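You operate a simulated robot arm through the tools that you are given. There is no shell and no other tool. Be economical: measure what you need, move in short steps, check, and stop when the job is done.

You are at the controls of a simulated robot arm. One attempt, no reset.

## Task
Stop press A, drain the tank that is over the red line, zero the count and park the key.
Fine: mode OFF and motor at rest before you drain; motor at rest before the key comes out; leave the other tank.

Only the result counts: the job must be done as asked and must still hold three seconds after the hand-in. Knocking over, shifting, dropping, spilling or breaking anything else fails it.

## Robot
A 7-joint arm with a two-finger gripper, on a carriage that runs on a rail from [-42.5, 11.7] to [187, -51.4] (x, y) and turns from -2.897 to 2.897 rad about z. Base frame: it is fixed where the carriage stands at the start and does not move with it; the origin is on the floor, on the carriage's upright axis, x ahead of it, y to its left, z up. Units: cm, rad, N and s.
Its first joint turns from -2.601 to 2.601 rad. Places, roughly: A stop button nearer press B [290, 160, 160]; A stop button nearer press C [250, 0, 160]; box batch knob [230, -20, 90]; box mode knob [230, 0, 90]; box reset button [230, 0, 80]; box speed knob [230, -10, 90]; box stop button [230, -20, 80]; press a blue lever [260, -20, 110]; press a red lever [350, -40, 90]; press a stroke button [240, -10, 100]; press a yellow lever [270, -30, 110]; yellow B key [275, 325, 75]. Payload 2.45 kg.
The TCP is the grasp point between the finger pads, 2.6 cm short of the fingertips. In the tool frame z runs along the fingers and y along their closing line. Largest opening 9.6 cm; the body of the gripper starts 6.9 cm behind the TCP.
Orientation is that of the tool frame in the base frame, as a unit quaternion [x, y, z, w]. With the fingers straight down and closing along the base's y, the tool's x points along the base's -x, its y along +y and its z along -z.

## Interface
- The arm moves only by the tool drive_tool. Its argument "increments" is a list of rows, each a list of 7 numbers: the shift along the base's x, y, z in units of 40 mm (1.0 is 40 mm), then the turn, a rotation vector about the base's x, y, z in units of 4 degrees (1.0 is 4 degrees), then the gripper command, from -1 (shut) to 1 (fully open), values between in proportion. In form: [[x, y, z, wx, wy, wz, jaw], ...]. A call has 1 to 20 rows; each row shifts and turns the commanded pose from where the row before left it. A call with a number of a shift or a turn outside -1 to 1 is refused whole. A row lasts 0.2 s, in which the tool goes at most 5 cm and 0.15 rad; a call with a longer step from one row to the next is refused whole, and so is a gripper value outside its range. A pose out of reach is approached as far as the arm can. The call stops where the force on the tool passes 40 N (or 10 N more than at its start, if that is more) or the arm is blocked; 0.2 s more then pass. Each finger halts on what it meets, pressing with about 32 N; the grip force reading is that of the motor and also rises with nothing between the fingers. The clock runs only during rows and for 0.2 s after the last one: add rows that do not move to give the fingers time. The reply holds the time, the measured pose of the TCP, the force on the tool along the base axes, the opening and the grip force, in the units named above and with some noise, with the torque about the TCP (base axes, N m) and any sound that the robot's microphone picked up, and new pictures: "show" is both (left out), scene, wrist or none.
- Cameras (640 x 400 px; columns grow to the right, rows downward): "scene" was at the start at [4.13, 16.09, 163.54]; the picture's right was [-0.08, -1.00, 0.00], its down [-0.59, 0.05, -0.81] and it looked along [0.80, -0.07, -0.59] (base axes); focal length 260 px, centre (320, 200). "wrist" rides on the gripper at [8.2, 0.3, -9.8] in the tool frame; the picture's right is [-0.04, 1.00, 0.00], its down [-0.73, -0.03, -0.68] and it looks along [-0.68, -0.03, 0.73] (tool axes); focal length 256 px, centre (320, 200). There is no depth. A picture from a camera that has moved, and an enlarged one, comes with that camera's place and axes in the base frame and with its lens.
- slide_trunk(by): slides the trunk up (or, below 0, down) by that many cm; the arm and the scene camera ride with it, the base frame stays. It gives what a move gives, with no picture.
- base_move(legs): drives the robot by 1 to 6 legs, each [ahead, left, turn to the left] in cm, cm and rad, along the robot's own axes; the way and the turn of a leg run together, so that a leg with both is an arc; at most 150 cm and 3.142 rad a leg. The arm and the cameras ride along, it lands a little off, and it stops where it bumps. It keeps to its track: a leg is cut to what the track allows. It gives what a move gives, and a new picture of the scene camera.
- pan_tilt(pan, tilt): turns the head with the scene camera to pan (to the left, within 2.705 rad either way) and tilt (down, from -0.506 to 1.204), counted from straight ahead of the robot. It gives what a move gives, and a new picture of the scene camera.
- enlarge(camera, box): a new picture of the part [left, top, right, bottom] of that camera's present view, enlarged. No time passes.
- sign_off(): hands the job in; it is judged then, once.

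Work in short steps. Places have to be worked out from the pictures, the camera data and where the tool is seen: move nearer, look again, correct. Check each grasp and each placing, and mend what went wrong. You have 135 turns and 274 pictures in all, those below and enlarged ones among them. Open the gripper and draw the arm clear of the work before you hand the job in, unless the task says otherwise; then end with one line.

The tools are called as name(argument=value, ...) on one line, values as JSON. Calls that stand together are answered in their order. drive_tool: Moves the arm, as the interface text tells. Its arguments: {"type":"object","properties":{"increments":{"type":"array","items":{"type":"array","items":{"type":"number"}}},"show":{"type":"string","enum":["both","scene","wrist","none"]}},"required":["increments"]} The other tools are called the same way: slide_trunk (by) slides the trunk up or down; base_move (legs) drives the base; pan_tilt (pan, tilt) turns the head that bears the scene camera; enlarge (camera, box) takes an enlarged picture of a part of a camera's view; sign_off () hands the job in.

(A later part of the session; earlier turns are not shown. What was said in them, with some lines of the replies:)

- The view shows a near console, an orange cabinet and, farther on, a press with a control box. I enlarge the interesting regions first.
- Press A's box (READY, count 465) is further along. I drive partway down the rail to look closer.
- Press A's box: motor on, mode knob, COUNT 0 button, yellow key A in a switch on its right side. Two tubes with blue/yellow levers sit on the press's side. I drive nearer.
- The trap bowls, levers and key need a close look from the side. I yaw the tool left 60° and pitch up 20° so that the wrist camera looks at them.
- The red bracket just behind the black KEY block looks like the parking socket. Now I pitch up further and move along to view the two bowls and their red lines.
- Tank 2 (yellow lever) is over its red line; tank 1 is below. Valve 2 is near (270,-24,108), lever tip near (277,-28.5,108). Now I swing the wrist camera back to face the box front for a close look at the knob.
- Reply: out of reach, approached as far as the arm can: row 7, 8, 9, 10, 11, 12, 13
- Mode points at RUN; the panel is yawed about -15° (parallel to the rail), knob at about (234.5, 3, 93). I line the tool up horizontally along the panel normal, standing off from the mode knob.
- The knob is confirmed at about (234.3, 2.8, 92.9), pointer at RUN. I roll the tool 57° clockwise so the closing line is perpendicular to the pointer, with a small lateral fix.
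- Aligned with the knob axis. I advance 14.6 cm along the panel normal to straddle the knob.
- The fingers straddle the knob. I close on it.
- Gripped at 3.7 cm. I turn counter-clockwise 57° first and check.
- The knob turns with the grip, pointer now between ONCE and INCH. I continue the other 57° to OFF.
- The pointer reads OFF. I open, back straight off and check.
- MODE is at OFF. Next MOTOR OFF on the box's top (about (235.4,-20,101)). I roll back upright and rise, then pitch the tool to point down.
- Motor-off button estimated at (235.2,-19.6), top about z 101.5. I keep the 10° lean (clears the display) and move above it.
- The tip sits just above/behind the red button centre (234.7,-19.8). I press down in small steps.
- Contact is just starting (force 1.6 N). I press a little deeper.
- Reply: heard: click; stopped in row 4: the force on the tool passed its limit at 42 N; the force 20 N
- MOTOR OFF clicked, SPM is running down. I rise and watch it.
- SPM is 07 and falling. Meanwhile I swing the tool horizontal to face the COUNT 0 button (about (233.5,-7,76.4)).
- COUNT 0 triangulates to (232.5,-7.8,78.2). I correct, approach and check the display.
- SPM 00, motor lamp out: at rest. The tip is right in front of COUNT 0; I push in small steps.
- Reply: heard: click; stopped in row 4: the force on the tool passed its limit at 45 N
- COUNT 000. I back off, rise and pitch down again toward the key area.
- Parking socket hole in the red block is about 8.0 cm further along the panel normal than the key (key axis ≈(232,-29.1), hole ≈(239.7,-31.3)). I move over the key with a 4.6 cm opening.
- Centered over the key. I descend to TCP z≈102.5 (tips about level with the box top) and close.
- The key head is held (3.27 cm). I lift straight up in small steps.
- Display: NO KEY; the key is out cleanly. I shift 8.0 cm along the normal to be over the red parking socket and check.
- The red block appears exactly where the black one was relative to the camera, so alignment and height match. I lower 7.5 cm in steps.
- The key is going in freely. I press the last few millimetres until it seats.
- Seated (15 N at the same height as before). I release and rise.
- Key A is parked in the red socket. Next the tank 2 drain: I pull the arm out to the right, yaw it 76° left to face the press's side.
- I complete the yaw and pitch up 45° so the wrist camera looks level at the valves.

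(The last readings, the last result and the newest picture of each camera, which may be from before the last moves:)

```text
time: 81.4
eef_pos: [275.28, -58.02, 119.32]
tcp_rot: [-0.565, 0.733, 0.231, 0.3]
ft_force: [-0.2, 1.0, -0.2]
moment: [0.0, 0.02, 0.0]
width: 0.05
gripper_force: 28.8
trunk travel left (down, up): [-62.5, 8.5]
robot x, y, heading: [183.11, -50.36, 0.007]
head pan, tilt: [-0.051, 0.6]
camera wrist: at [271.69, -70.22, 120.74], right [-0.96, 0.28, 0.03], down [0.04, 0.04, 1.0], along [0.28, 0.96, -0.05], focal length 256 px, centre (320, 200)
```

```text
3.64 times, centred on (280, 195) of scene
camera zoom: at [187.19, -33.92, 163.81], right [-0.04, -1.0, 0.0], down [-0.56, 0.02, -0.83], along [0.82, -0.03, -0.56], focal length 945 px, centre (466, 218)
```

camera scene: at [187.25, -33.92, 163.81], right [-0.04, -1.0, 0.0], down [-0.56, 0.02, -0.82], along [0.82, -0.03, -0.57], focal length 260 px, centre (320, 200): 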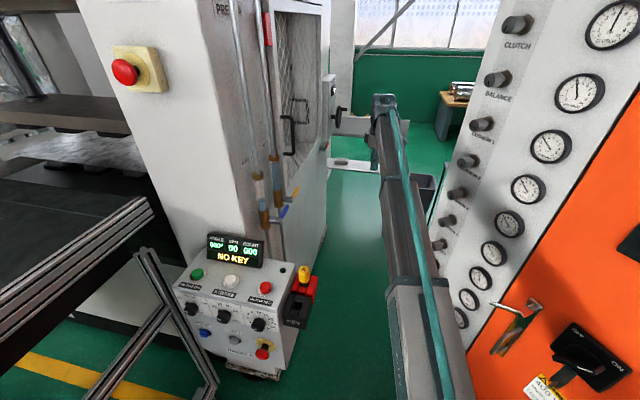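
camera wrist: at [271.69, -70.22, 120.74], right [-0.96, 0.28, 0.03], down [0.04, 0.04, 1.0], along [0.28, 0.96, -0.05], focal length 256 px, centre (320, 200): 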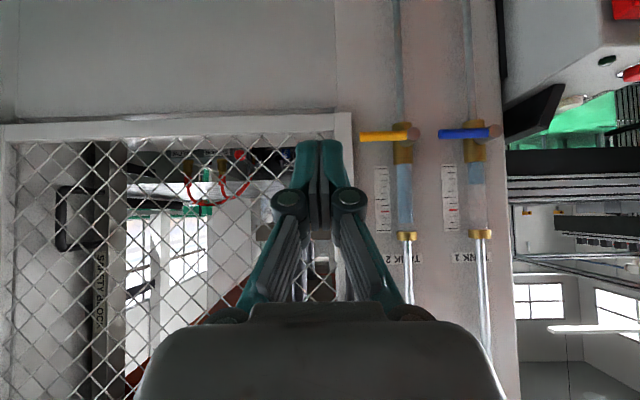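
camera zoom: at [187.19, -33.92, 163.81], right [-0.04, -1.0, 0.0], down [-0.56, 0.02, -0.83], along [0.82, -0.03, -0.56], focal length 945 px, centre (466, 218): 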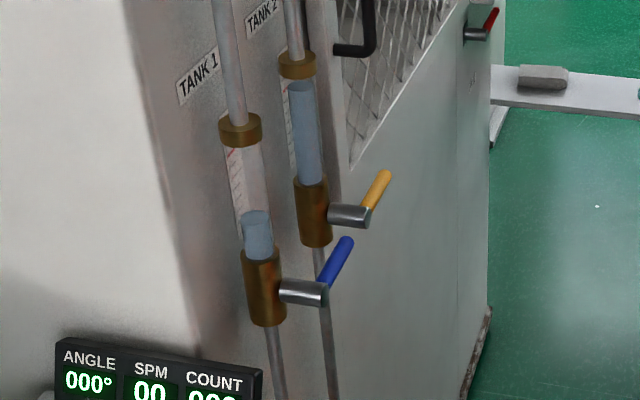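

Valve 2 pivot end ≈(268.3,-26.3,108.5), lever tip ≈(276.7,-28.2,108.5). I bring the closed fingers horizontal toward the wall, standing off above the lever.

drive_tool(increments=[[-0.1, 0, -0.1, 0.964, -0.265, 0, -1], [-0.1, 0, -0.1, 0.964, -0.265, 0, -1], [-0.1, 0, -0.1, 0.964, -0.265, 0, -1], [-0.1, 0, -0.1, 0.964, -0.265, 0, -1], [-0.1, 0, -0.1, 0.964, -0.265, 0, -1], [-0.1, 0, -0.1, 0.964, -0.265, 0, -1], [-0.1, 0.1, -0.1, 0.964, -0.265, 0, -1], [-0.1, 0.2, -0.1, 0.964, -0.265, 0, -1], [-0.1, 0.4, -0.1, 0.964, -0.265, 0, -1], [-0.1, 0.5, -0.1, 0.964, -0.265, 0, -1], [-0.2, 0.6, -0.2, 0.964, -0.265, 0, -1], [-0.3, 0.6, -0.2, 0.48, -0.132, 0, -1]])

enlarge(camera="scene", box=[230, 120, 390, 260])

```text
time: 84.0
eef_pos: [269.14, -48.45, 113.83]
tcp_rot: [-0.431, 0.557, 0.43, 0.565]
ft_force: [0.1, -0.5, -0.2]
moment: [0.02, 0.0, -0.04]
width: 0.0
gripper_force: 28.3
trunk travel left (down, up): [-62.5, 8.5]
robot x, y, heading: [183.02, -50.31, 0.008]
head pan, tilt: [-0.051, 0.6]
camera scene: at [187.18, -33.89, 163.81], right [-0.04, -1.0, 0.0], down [-0.56, 0.02, -0.83], along [0.82, -0.03, -0.56], focal length 260 px, centre (320, 200)
camera wrist: at [266.46, -57.82, 105.65], right [-0.97, 0.26, 0.03], down [-0.15, -0.67, 0.73], along [0.21, 0.7, 0.68], focal length 256 px, centre (320, 200)
```

scene: 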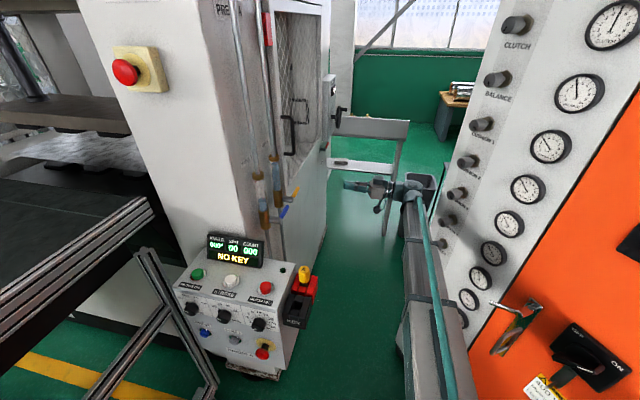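
wrist: 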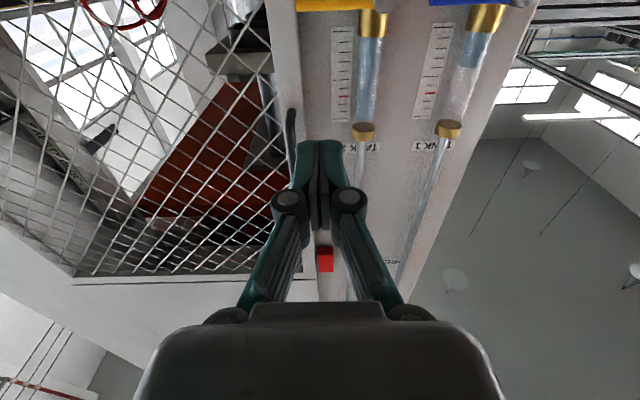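

```text
2.86 times, centred on (310, 190) of scene
camera zoom: at [187.18, -33.89, 163.81], right [-0.04, -1.0, 0.0], down [-0.56, 0.02, -0.83], along [0.82, -0.03, -0.56], focal length 743 px, centre (349, 229)
```

zoom: 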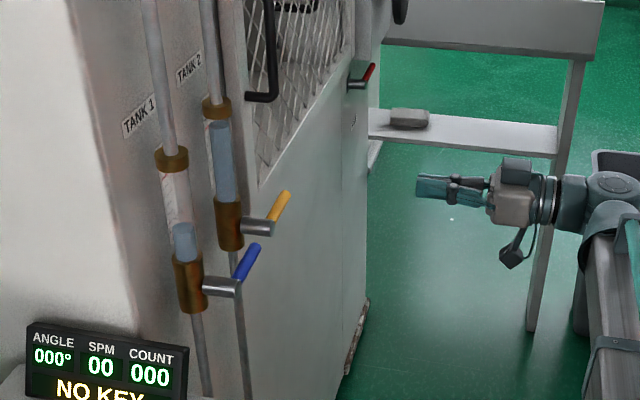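

Aligned. I advance 19 cm along the wall normal at z≈112.3, above the lever.

drive_tool(increments=[[0.25, 0.92, -0.2, 0, 0, 0, -1], [0.25, 0.92, -0.18, 0, 0, 0, -1], [0.25, 0.92, 0, 0, 0, 0, -1], [0.25, 0.92, 0, 0, 0, 0, -1], [0.25, 0.92, 0, 0, 0, 0, -1], [0.06, 0.2, 0, 0, 0, 0, -1]])

enlarge(camera="scene", box=[230, 140, 350, 260])

```text
time: 85.4
eef_pos: [274.59, -29.26, 112.19]
tcp_rot: [-0.431, 0.558, 0.43, 0.564]
ft_force: [-0.4, -0.5, 1.6]
moment: [-0.01, 0.02, 0.01]
width: 0.01
gripper_force: 28.8
trunk travel left (down, up): [-62.5, 8.5]
robot x, y, heading: [183.02, -50.07, 0.009]
head pan, tilt: [-0.051, 0.6]
camera scene: at [187.2, -33.88, 163.81], right [-0.04, -1.0, 0.0], down [-0.56, 0.02, -0.83], along [0.82, -0.03, -0.56], focal length 260 px, centre (320, 200)
camera wrist: at [271.81, -38.6, 104.03], right [-0.97, 0.26, 0.03], down [-0.15, -0.67, 0.73], along [0.21, 0.7, 0.68], focal length 256 px, centre (320, 200)
```

scene: 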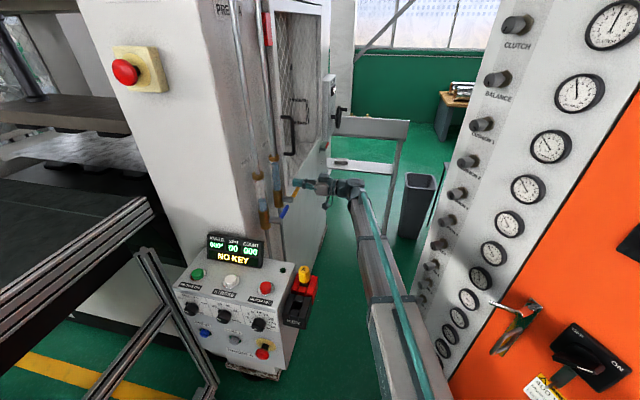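
wrist: 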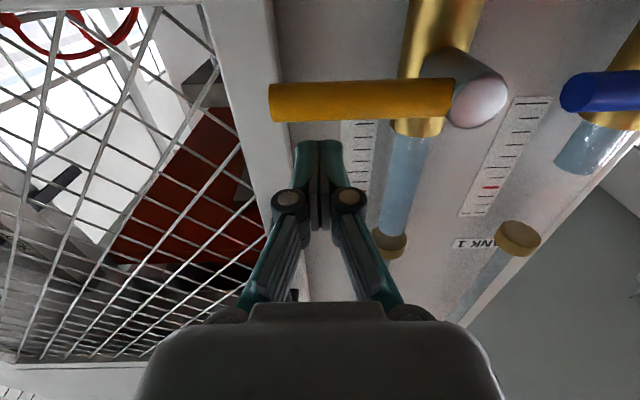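

```text
3.33 times, centred on (290, 200) of scene
camera zoom: at [187.2, -33.88, 163.81], right [-0.04, -1.0, 0.0], down [-0.56, 0.02, -0.83], along [0.82, -0.03, -0.56], focal length 866 px, centre (420, 200)
```

zoom: 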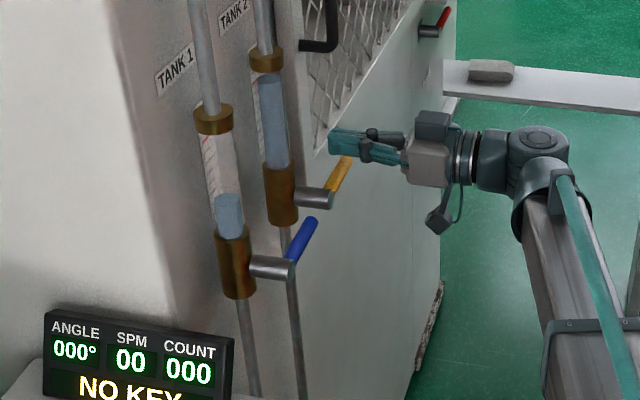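

The finger is above the lever, overlapping it slightly. I move 0.8 cm deeper, then push down about 30° of lever travel and check.

drive_tool(increments=[[0.05, 0.19, 0, 0, 0, 0, -1], [0, 0, -0.3, 0, 0, 0, -1], [0, 0, -0.2, 0, 0, 0, -1], [0, 0, -0.2, 0, 0, 0, -1], [0, 0, -0.2, 0, 0, 0, -1], [-0.02, 0.005, -0.2, 0, 0, 0, -1], [-0.02, 0.005, -0.2, 0, 0, 0, -1]])

enlarge(camera="scene", box=[230, 140, 350, 260])

```text
time: 87.0
eef_pos: [274.57, -28.55, 107.16]
tcp_rot: [-0.43, 0.558, 0.429, 0.565]
ft_force: [-0.6, -0.9, 2.5]
moment: [-0.01, 0.04, 0.0]
width: 0.01
gripper_force: 28.4
trunk travel left (down, up): [-62.5, 8.5]
robot x, y, heading: [183.3, -50.61, 0.008]
head pan, tilt: [-0.051, 0.6]
camera scene: at [187.17, -33.92, 163.81], right [-0.04, -1.0, 0.0], down [-0.56, 0.02, -0.83], along [0.82, -0.03, -0.56], focal length 260 px, centre (320, 200)
camera wrist: at [271.77, -37.84, 98.92], right [-0.97, 0.26, 0.03], down [-0.15, -0.67, 0.73], along [0.21, 0.7, 0.68], focal length 256 px, centre (320, 200)
```

scene: 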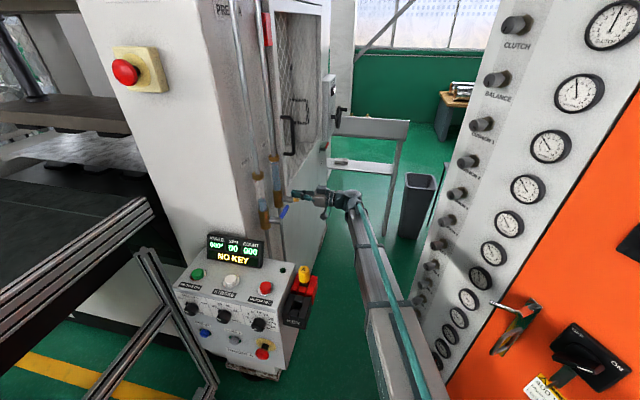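
wrist: 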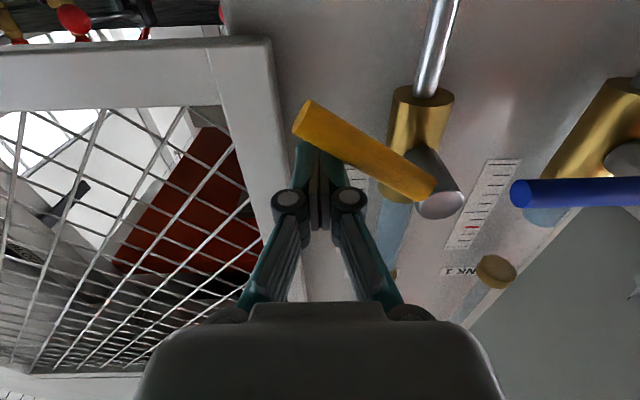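

```text
3.33 times, centred on (290, 200) of scene
camera zoom: at [187.17, -33.92, 163.81], right [-0.04, -1.0, 0.0], down [-0.56, 0.02, -0.83], along [0.82, -0.03, -0.56], focal length 866 px, centre (420, 200)
```

zoom: 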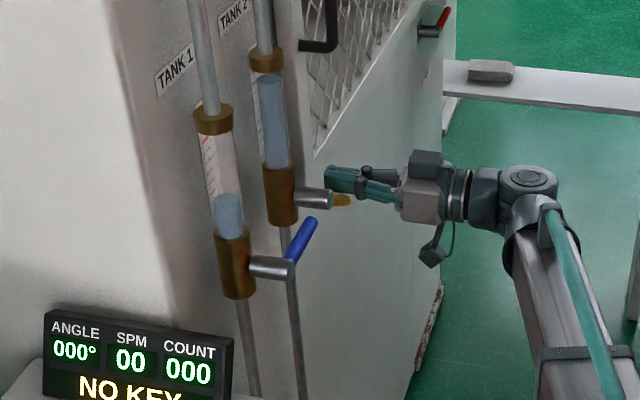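

The lever turns easily (now about 30° down). I follow the arc toward straight down.

drive_tool(increments=[[-0.085, 0.023, -0.24, 0, 0, 0, -1], [-0.085, 0.023, -0.24, 0, 0, 0, -1], [-0.125, 0.035, -0.175, 0, 0, 0, -1], [-0.125, 0.035, -0.175, 0, 0, 0, -1], [-0.167, 0.046, -0.138, 0, 0, 0, -1], [-0.167, 0.046, -0.138, 0, 0, 0, -1], [-0.195, 0.054, -0.088, 0, 0, 0, -1], [-0.195, 0.054, -0.088, 0, 0, 0, -1]])

enlarge(camera="scene", box=[230, 140, 350, 260])

```text
time: 88.7
eef_pos: [271.67, -27.89, 102.71]
tcp_rot: [-0.424, 0.559, 0.426, 0.571]
ft_force: [5.5, -1.5, 0.4]
moment: [0.01, 0.01, -0.03]
width: 0.0
gripper_force: 28.8
trunk travel left (down, up): [-62.5, 8.5]
robot x, y, heading: [183.22, -50.33, 0.007]
head pan, tilt: [-0.051, 0.6]
stopped in row 8: the force on the tool passed its limit at 48 N (the readings are from after the stop); the commanded pose is now the measured one
camera scene: at [187.31, -33.93, 163.78], right [-0.04, -1.0, 0.0], down [-0.56, 0.02, -0.82], along [0.82, -0.04, -0.57], focal length 260 px, centre (320, 200)
camera wrist: at [268.65, -37.07, 94.37], right [-0.96, 0.28, 0.03], down [-0.17, -0.67, 0.72], along [0.22, 0.69, 0.69], focal length 256 px, centre (320, 200)
```

scene: 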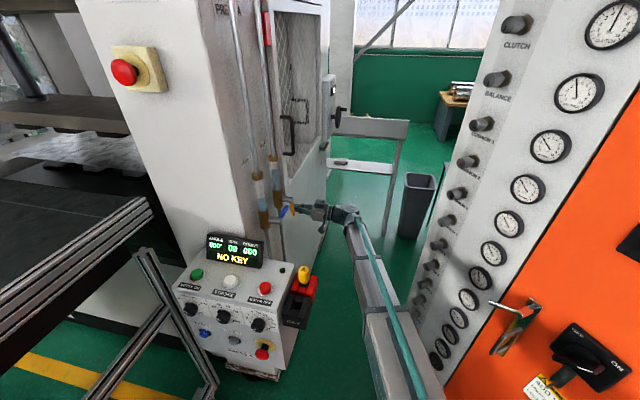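
wrist: 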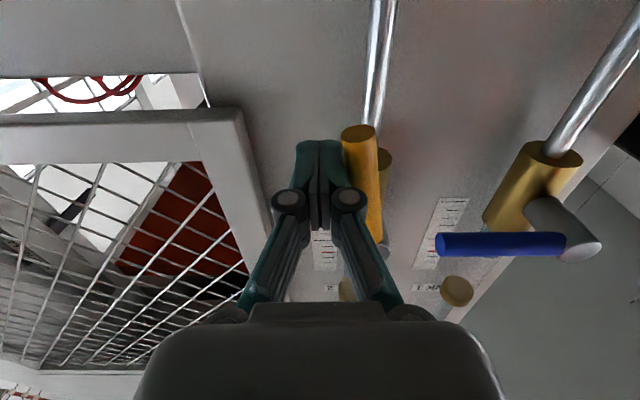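

```text
3.33 times, centred on (290, 200) of scene
camera zoom: at [187.31, -33.93, 163.78], right [-0.04, -1.0, 0.0], down [-0.56, 0.02, -0.82], along [0.82, -0.04, -0.57], focal length 866 px, centre (420, 200)
```

zoom: 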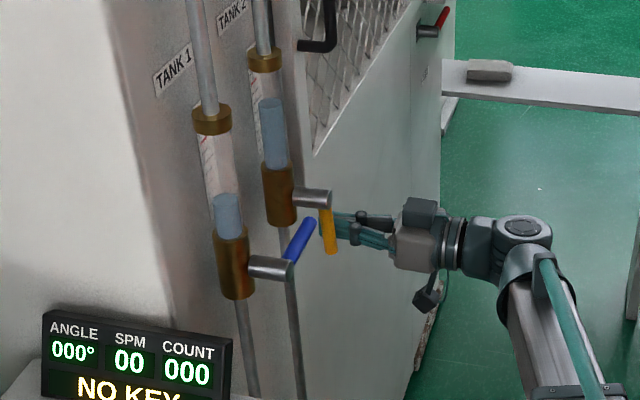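

The lever is at its down stop and tank 2's level is falling. I ease off 1 cm and wait.

drive_tool(increments=[[0.24, -0.066, 0, 0, 0, 0, -1], [0, 0, 0, 0, 0, 0, -1], [0, 0, 0, 0, 0, 0, -1], [0, 0, 0, 0, 0, 0, -1], [0, 0, 0, 0, 0, 0, -1], [0, 0, 0, 0, 0, 0, -1], [0, 0, 0, 0, 0, 0, -1], [0, 0, 0, 0, 0, 0, -1], [0, 0, 0, 0, 0, 0, -1], [0, 0, 0, 0, 0, 0, -1], [0, 0, 0, 0, 0, 0, -1], [0, 0, 0, 0, 0, 0, -1], [0, 0, 0, 0, 0, 0, -1], [0, 0, 0, 0, 0, 0, -1], [0, 0, 0, 0, 0, 0, -1]], show="none")

enlarge(camera="scene", box=[230, 140, 350, 260])

```text
time: 91.9
eef_pos: [272.46, -27.95, 102.64]
tcp_rot: [-0.425, 0.559, 0.427, 0.569]
ft_force: [3.5, -0.9, 1.3]
moment: [-0.01, -0.08, 0.02]
width: 0.0
gripper_force: 28.5
trunk travel left (down, up): [-62.5, 8.5]
robot x, y, heading: [183.3, -50.14, 0.011]
head pan, tilt: [-0.051, 0.6]
```

```text
3.33 times, centred on (290, 200) of scene
camera zoom: at [187.28, -33.94, 163.81], right [-0.04, -1.0, 0.0], down [-0.56, 0.02, -0.82], along [0.82, -0.04, -0.57], focal length 866 px, centre (420, 200)
```

zoom: 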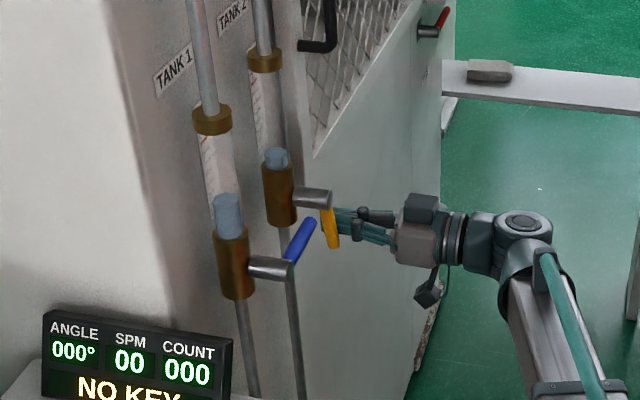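

The lever presses back on the finger (it springs shut), and the tank is nearly empty. I hold it open a little longer.

drive_tool(increments=[[-0.12, 0.033, 0, 0, 0, 0, -1], [0, 0, 0, 0, 0, 0, -1], [0, 0, 0, 0, 0, 0, -1], [0, 0, 0, 0, 0, 0, -1], [0, 0, 0, 0, 0, 0, -1], [0, 0, 0, 0, 0, 0, -1], [0, 0, 0, 0, 0, 0, -1], [0, 0, 0, 0, 0, 0, -1], [0, 0, 0, 0, 0, 0, -1], [0, 0, 0, 0, 0, 0, -1]], show="none")

enlarge(camera="scene", box=[230, 140, 350, 260])

```text
time: 94.1
eef_pos: [272.02, -27.84, 102.69]
tcp_rot: [-0.425, 0.559, 0.427, 0.57]
ft_force: [5.2, -1.6, -0.5]
moment: [0.01, -0.06, -0.03]
width: 0.0
gripper_force: 28.1
trunk travel left (down, up): [-62.5, 8.5]
robot x, y, heading: [183.39, -50.36, 0.012]
head pan, tilt: [-0.051, 0.6]
```

```text
3.33 times, centred on (290, 200) of scene
camera zoom: at [187.32, -33.94, 163.81], right [-0.04, -1.0, 0.0], down [-0.56, 0.02, -0.82], along [0.82, -0.04, -0.57], focal length 866 px, centre (420, 200)
```

zoom: 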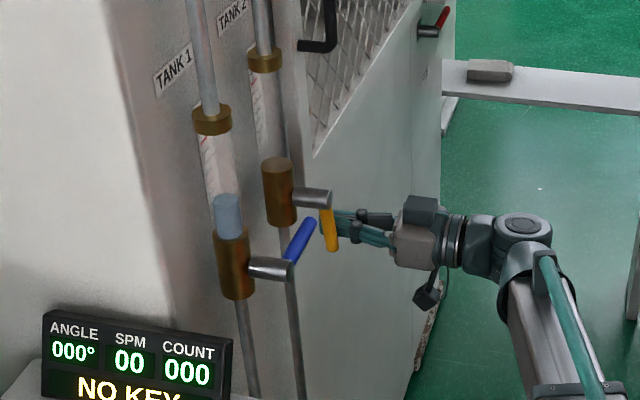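

Tank 2 is empty. I let the lever back up along the same arc, keeping the finger on it.

drive_tool(increments=[[0.195, -0.054, 0.088, 0, 0, 0, -1], [0.167, -0.046, 0.138, 0, 0, 0, -1], [0.167, -0.046, 0.138, 0, 0, 0, -1], [0.125, -0.035, 0.175, 0, 0, 0, -1], [0.125, -0.035, 0.175, 0, 0, 0, -1], [0.085, -0.023, 0.24, 0, 0, 0, -1], [0.085, -0.023, 0.24, 0, 0, 0, -1], [0.03, -0.008, 0.25, 0, 0, 0, -1], [0, 0, 0.25, 0, 0, 0, -1], [0, 0, 0.25, 0, 0, 0, -1], [0, 0, 0.25, 0, 0, 0, -1], [0, 0, 0.25, 0, 0, 0, -1], [0, 0, 0.2, 0, 0, 0, -1]])

enlarge(camera="scene", box=[230, 140, 350, 260])

```text
time: 96.9
eef_pos: [275.86, -28.85, 113.2]
tcp_rot: [-0.424, 0.559, 0.427, 0.57]
ft_force: [-0.1, 0.2, 0.0]
moment: [0.02, -0.01, 0.02]
width: 0.0
gripper_force: 28.5
trunk travel left (down, up): [-62.5, 8.5]
robot x, y, heading: [183.17, -50.74, 0.009]
head pan, tilt: [-0.051, 0.6]
camera scene: at [187.25, -33.92, 163.81], right [-0.04, -1.0, 0.0], down [-0.56, 0.02, -0.83], along [0.82, -0.04, -0.56], focal length 260 px, centre (320, 200)
camera wrist: at [272.93, -38.16, 104.92], right [-0.96, 0.27, 0.03], down [-0.16, -0.67, 0.72], along [0.22, 0.69, 0.69], focal length 256 px, centre (320, 200)
```

scene: 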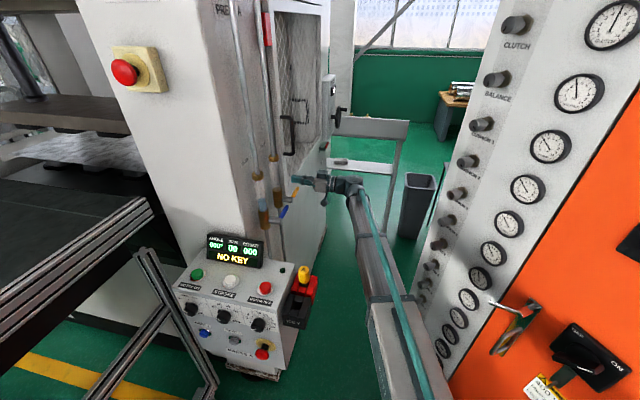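
wrist: 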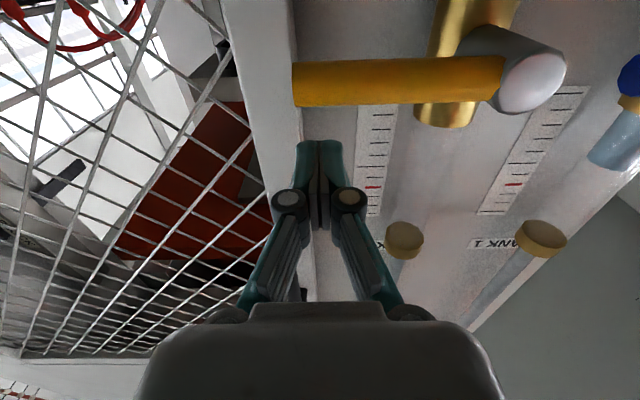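

```text
3.33 times, centred on (290, 200) of scene
camera zoom: at [187.25, -33.92, 163.81], right [-0.04, -1.0, 0.0], down [-0.56, 0.02, -0.83], along [0.82, -0.04, -0.56], focal length 866 px, centre (420, 200)
```

zoom: 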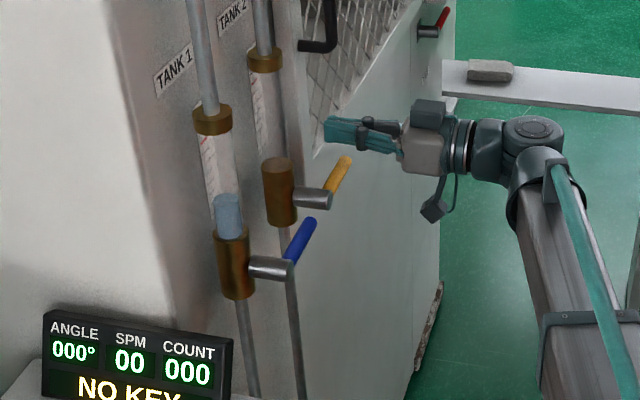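

The lever has closed again, tank 2 is empty and tank 1 untouched. I withdraw from the wall, open the gripper and take a last look.

drive_tool(increments=[[-0.25, -0.92, 0, 0, 0, 0, -1], [-0.25, -0.92, 0, 0, 0, 0, -1], [-0.25, -0.92, 0, 0, 0, 0, -1], [-0.25, -0.92, 0, 0, 0, 0, 1], [-0.25, -0.92, 0, 0, 0, 0, 1], [-0.1, -0.4, 0, 0, 0, 0, 1], [0, 0, 0, 0, 0, 0, 1], [0, 0, 0, 0, 0, 0, 1], [0, 0, 0, 0, 0, 0, 1], [0, 0, 0, 0, 0, 0, 1]])

enlarge(camera="scene", box=[160, 120, 340, 380])

```text
time: 99.1
eef_pos: [270.52, -48.96, 113.08]
tcp_rot: [-0.425, 0.559, 0.427, 0.57]
ft_force: [0.3, -0.5, -0.2]
moment: [-0.04, 0.0, 0.01]
width: 9.59
gripper_force: 0.1
trunk travel left (down, up): [-62.5, 8.5]
robot x, y, heading: [182.91, -50.51, 0.009]
head pan, tilt: [-0.051, 0.6]
camera scene: at [187.25, -33.92, 163.81], right [-0.04, -1.0, 0.0], down [-0.56, 0.02, -0.83], along [0.82, -0.04, -0.56], focal length 260 px, centre (320, 200)
camera wrist: at [267.55, -58.29, 104.88], right [-0.96, 0.27, 0.03], down [-0.16, -0.67, 0.72], along [0.22, 0.69, 0.69], focal length 256 px, centre (320, 200)
```

scene: 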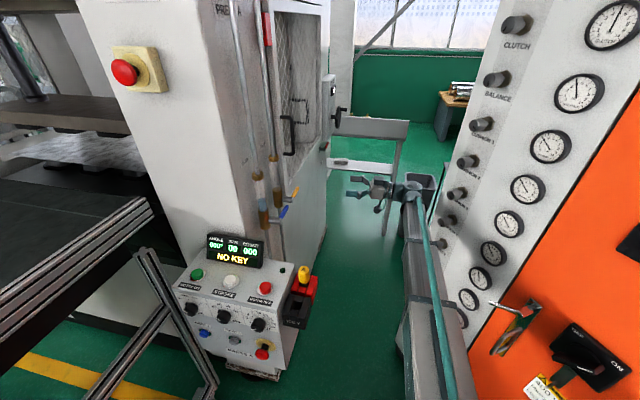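
wrist: 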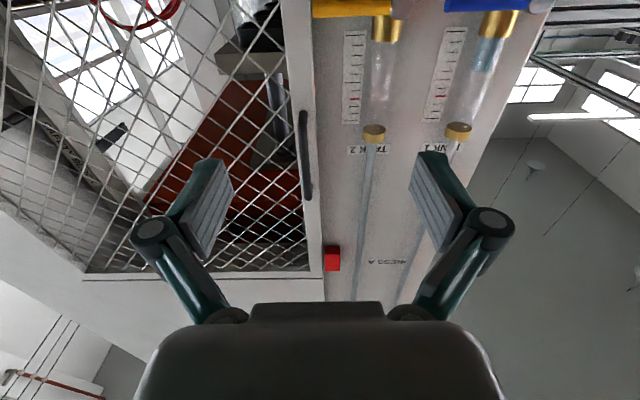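

```text
1.54 times, centred on (250, 250) of scene
camera zoom: at [187.25, -33.92, 163.81], right [-0.04, -1.0, 0.0], down [-0.56, 0.02, -0.83], along [0.82, -0.04, -0.56], focal length 400 px, centre (428, 123)
```

zoom: 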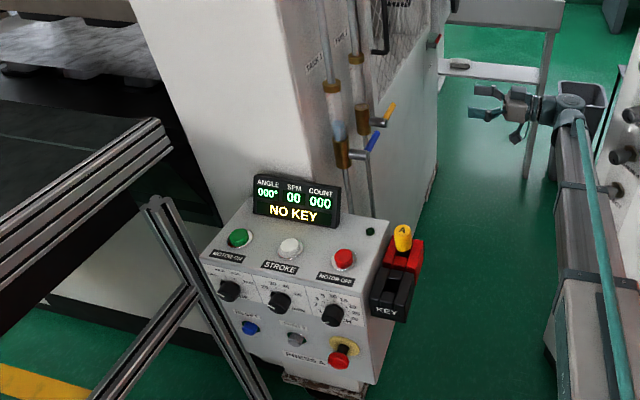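

Everything checks: mode OFF, motor at rest, count 000, tank 2 empty, tank 1 untouched, key in the red socket, arm clear and gripper open. Handing in.

sign_off()

```text
The job is handed in.
```

Press A is stopped with mode OFF and the motor at rest. Tank 2, the one over the red line, was drained after that; tank 1 was left alone. The count reads 000 and key A is parked in the red socket. The job is handed in.
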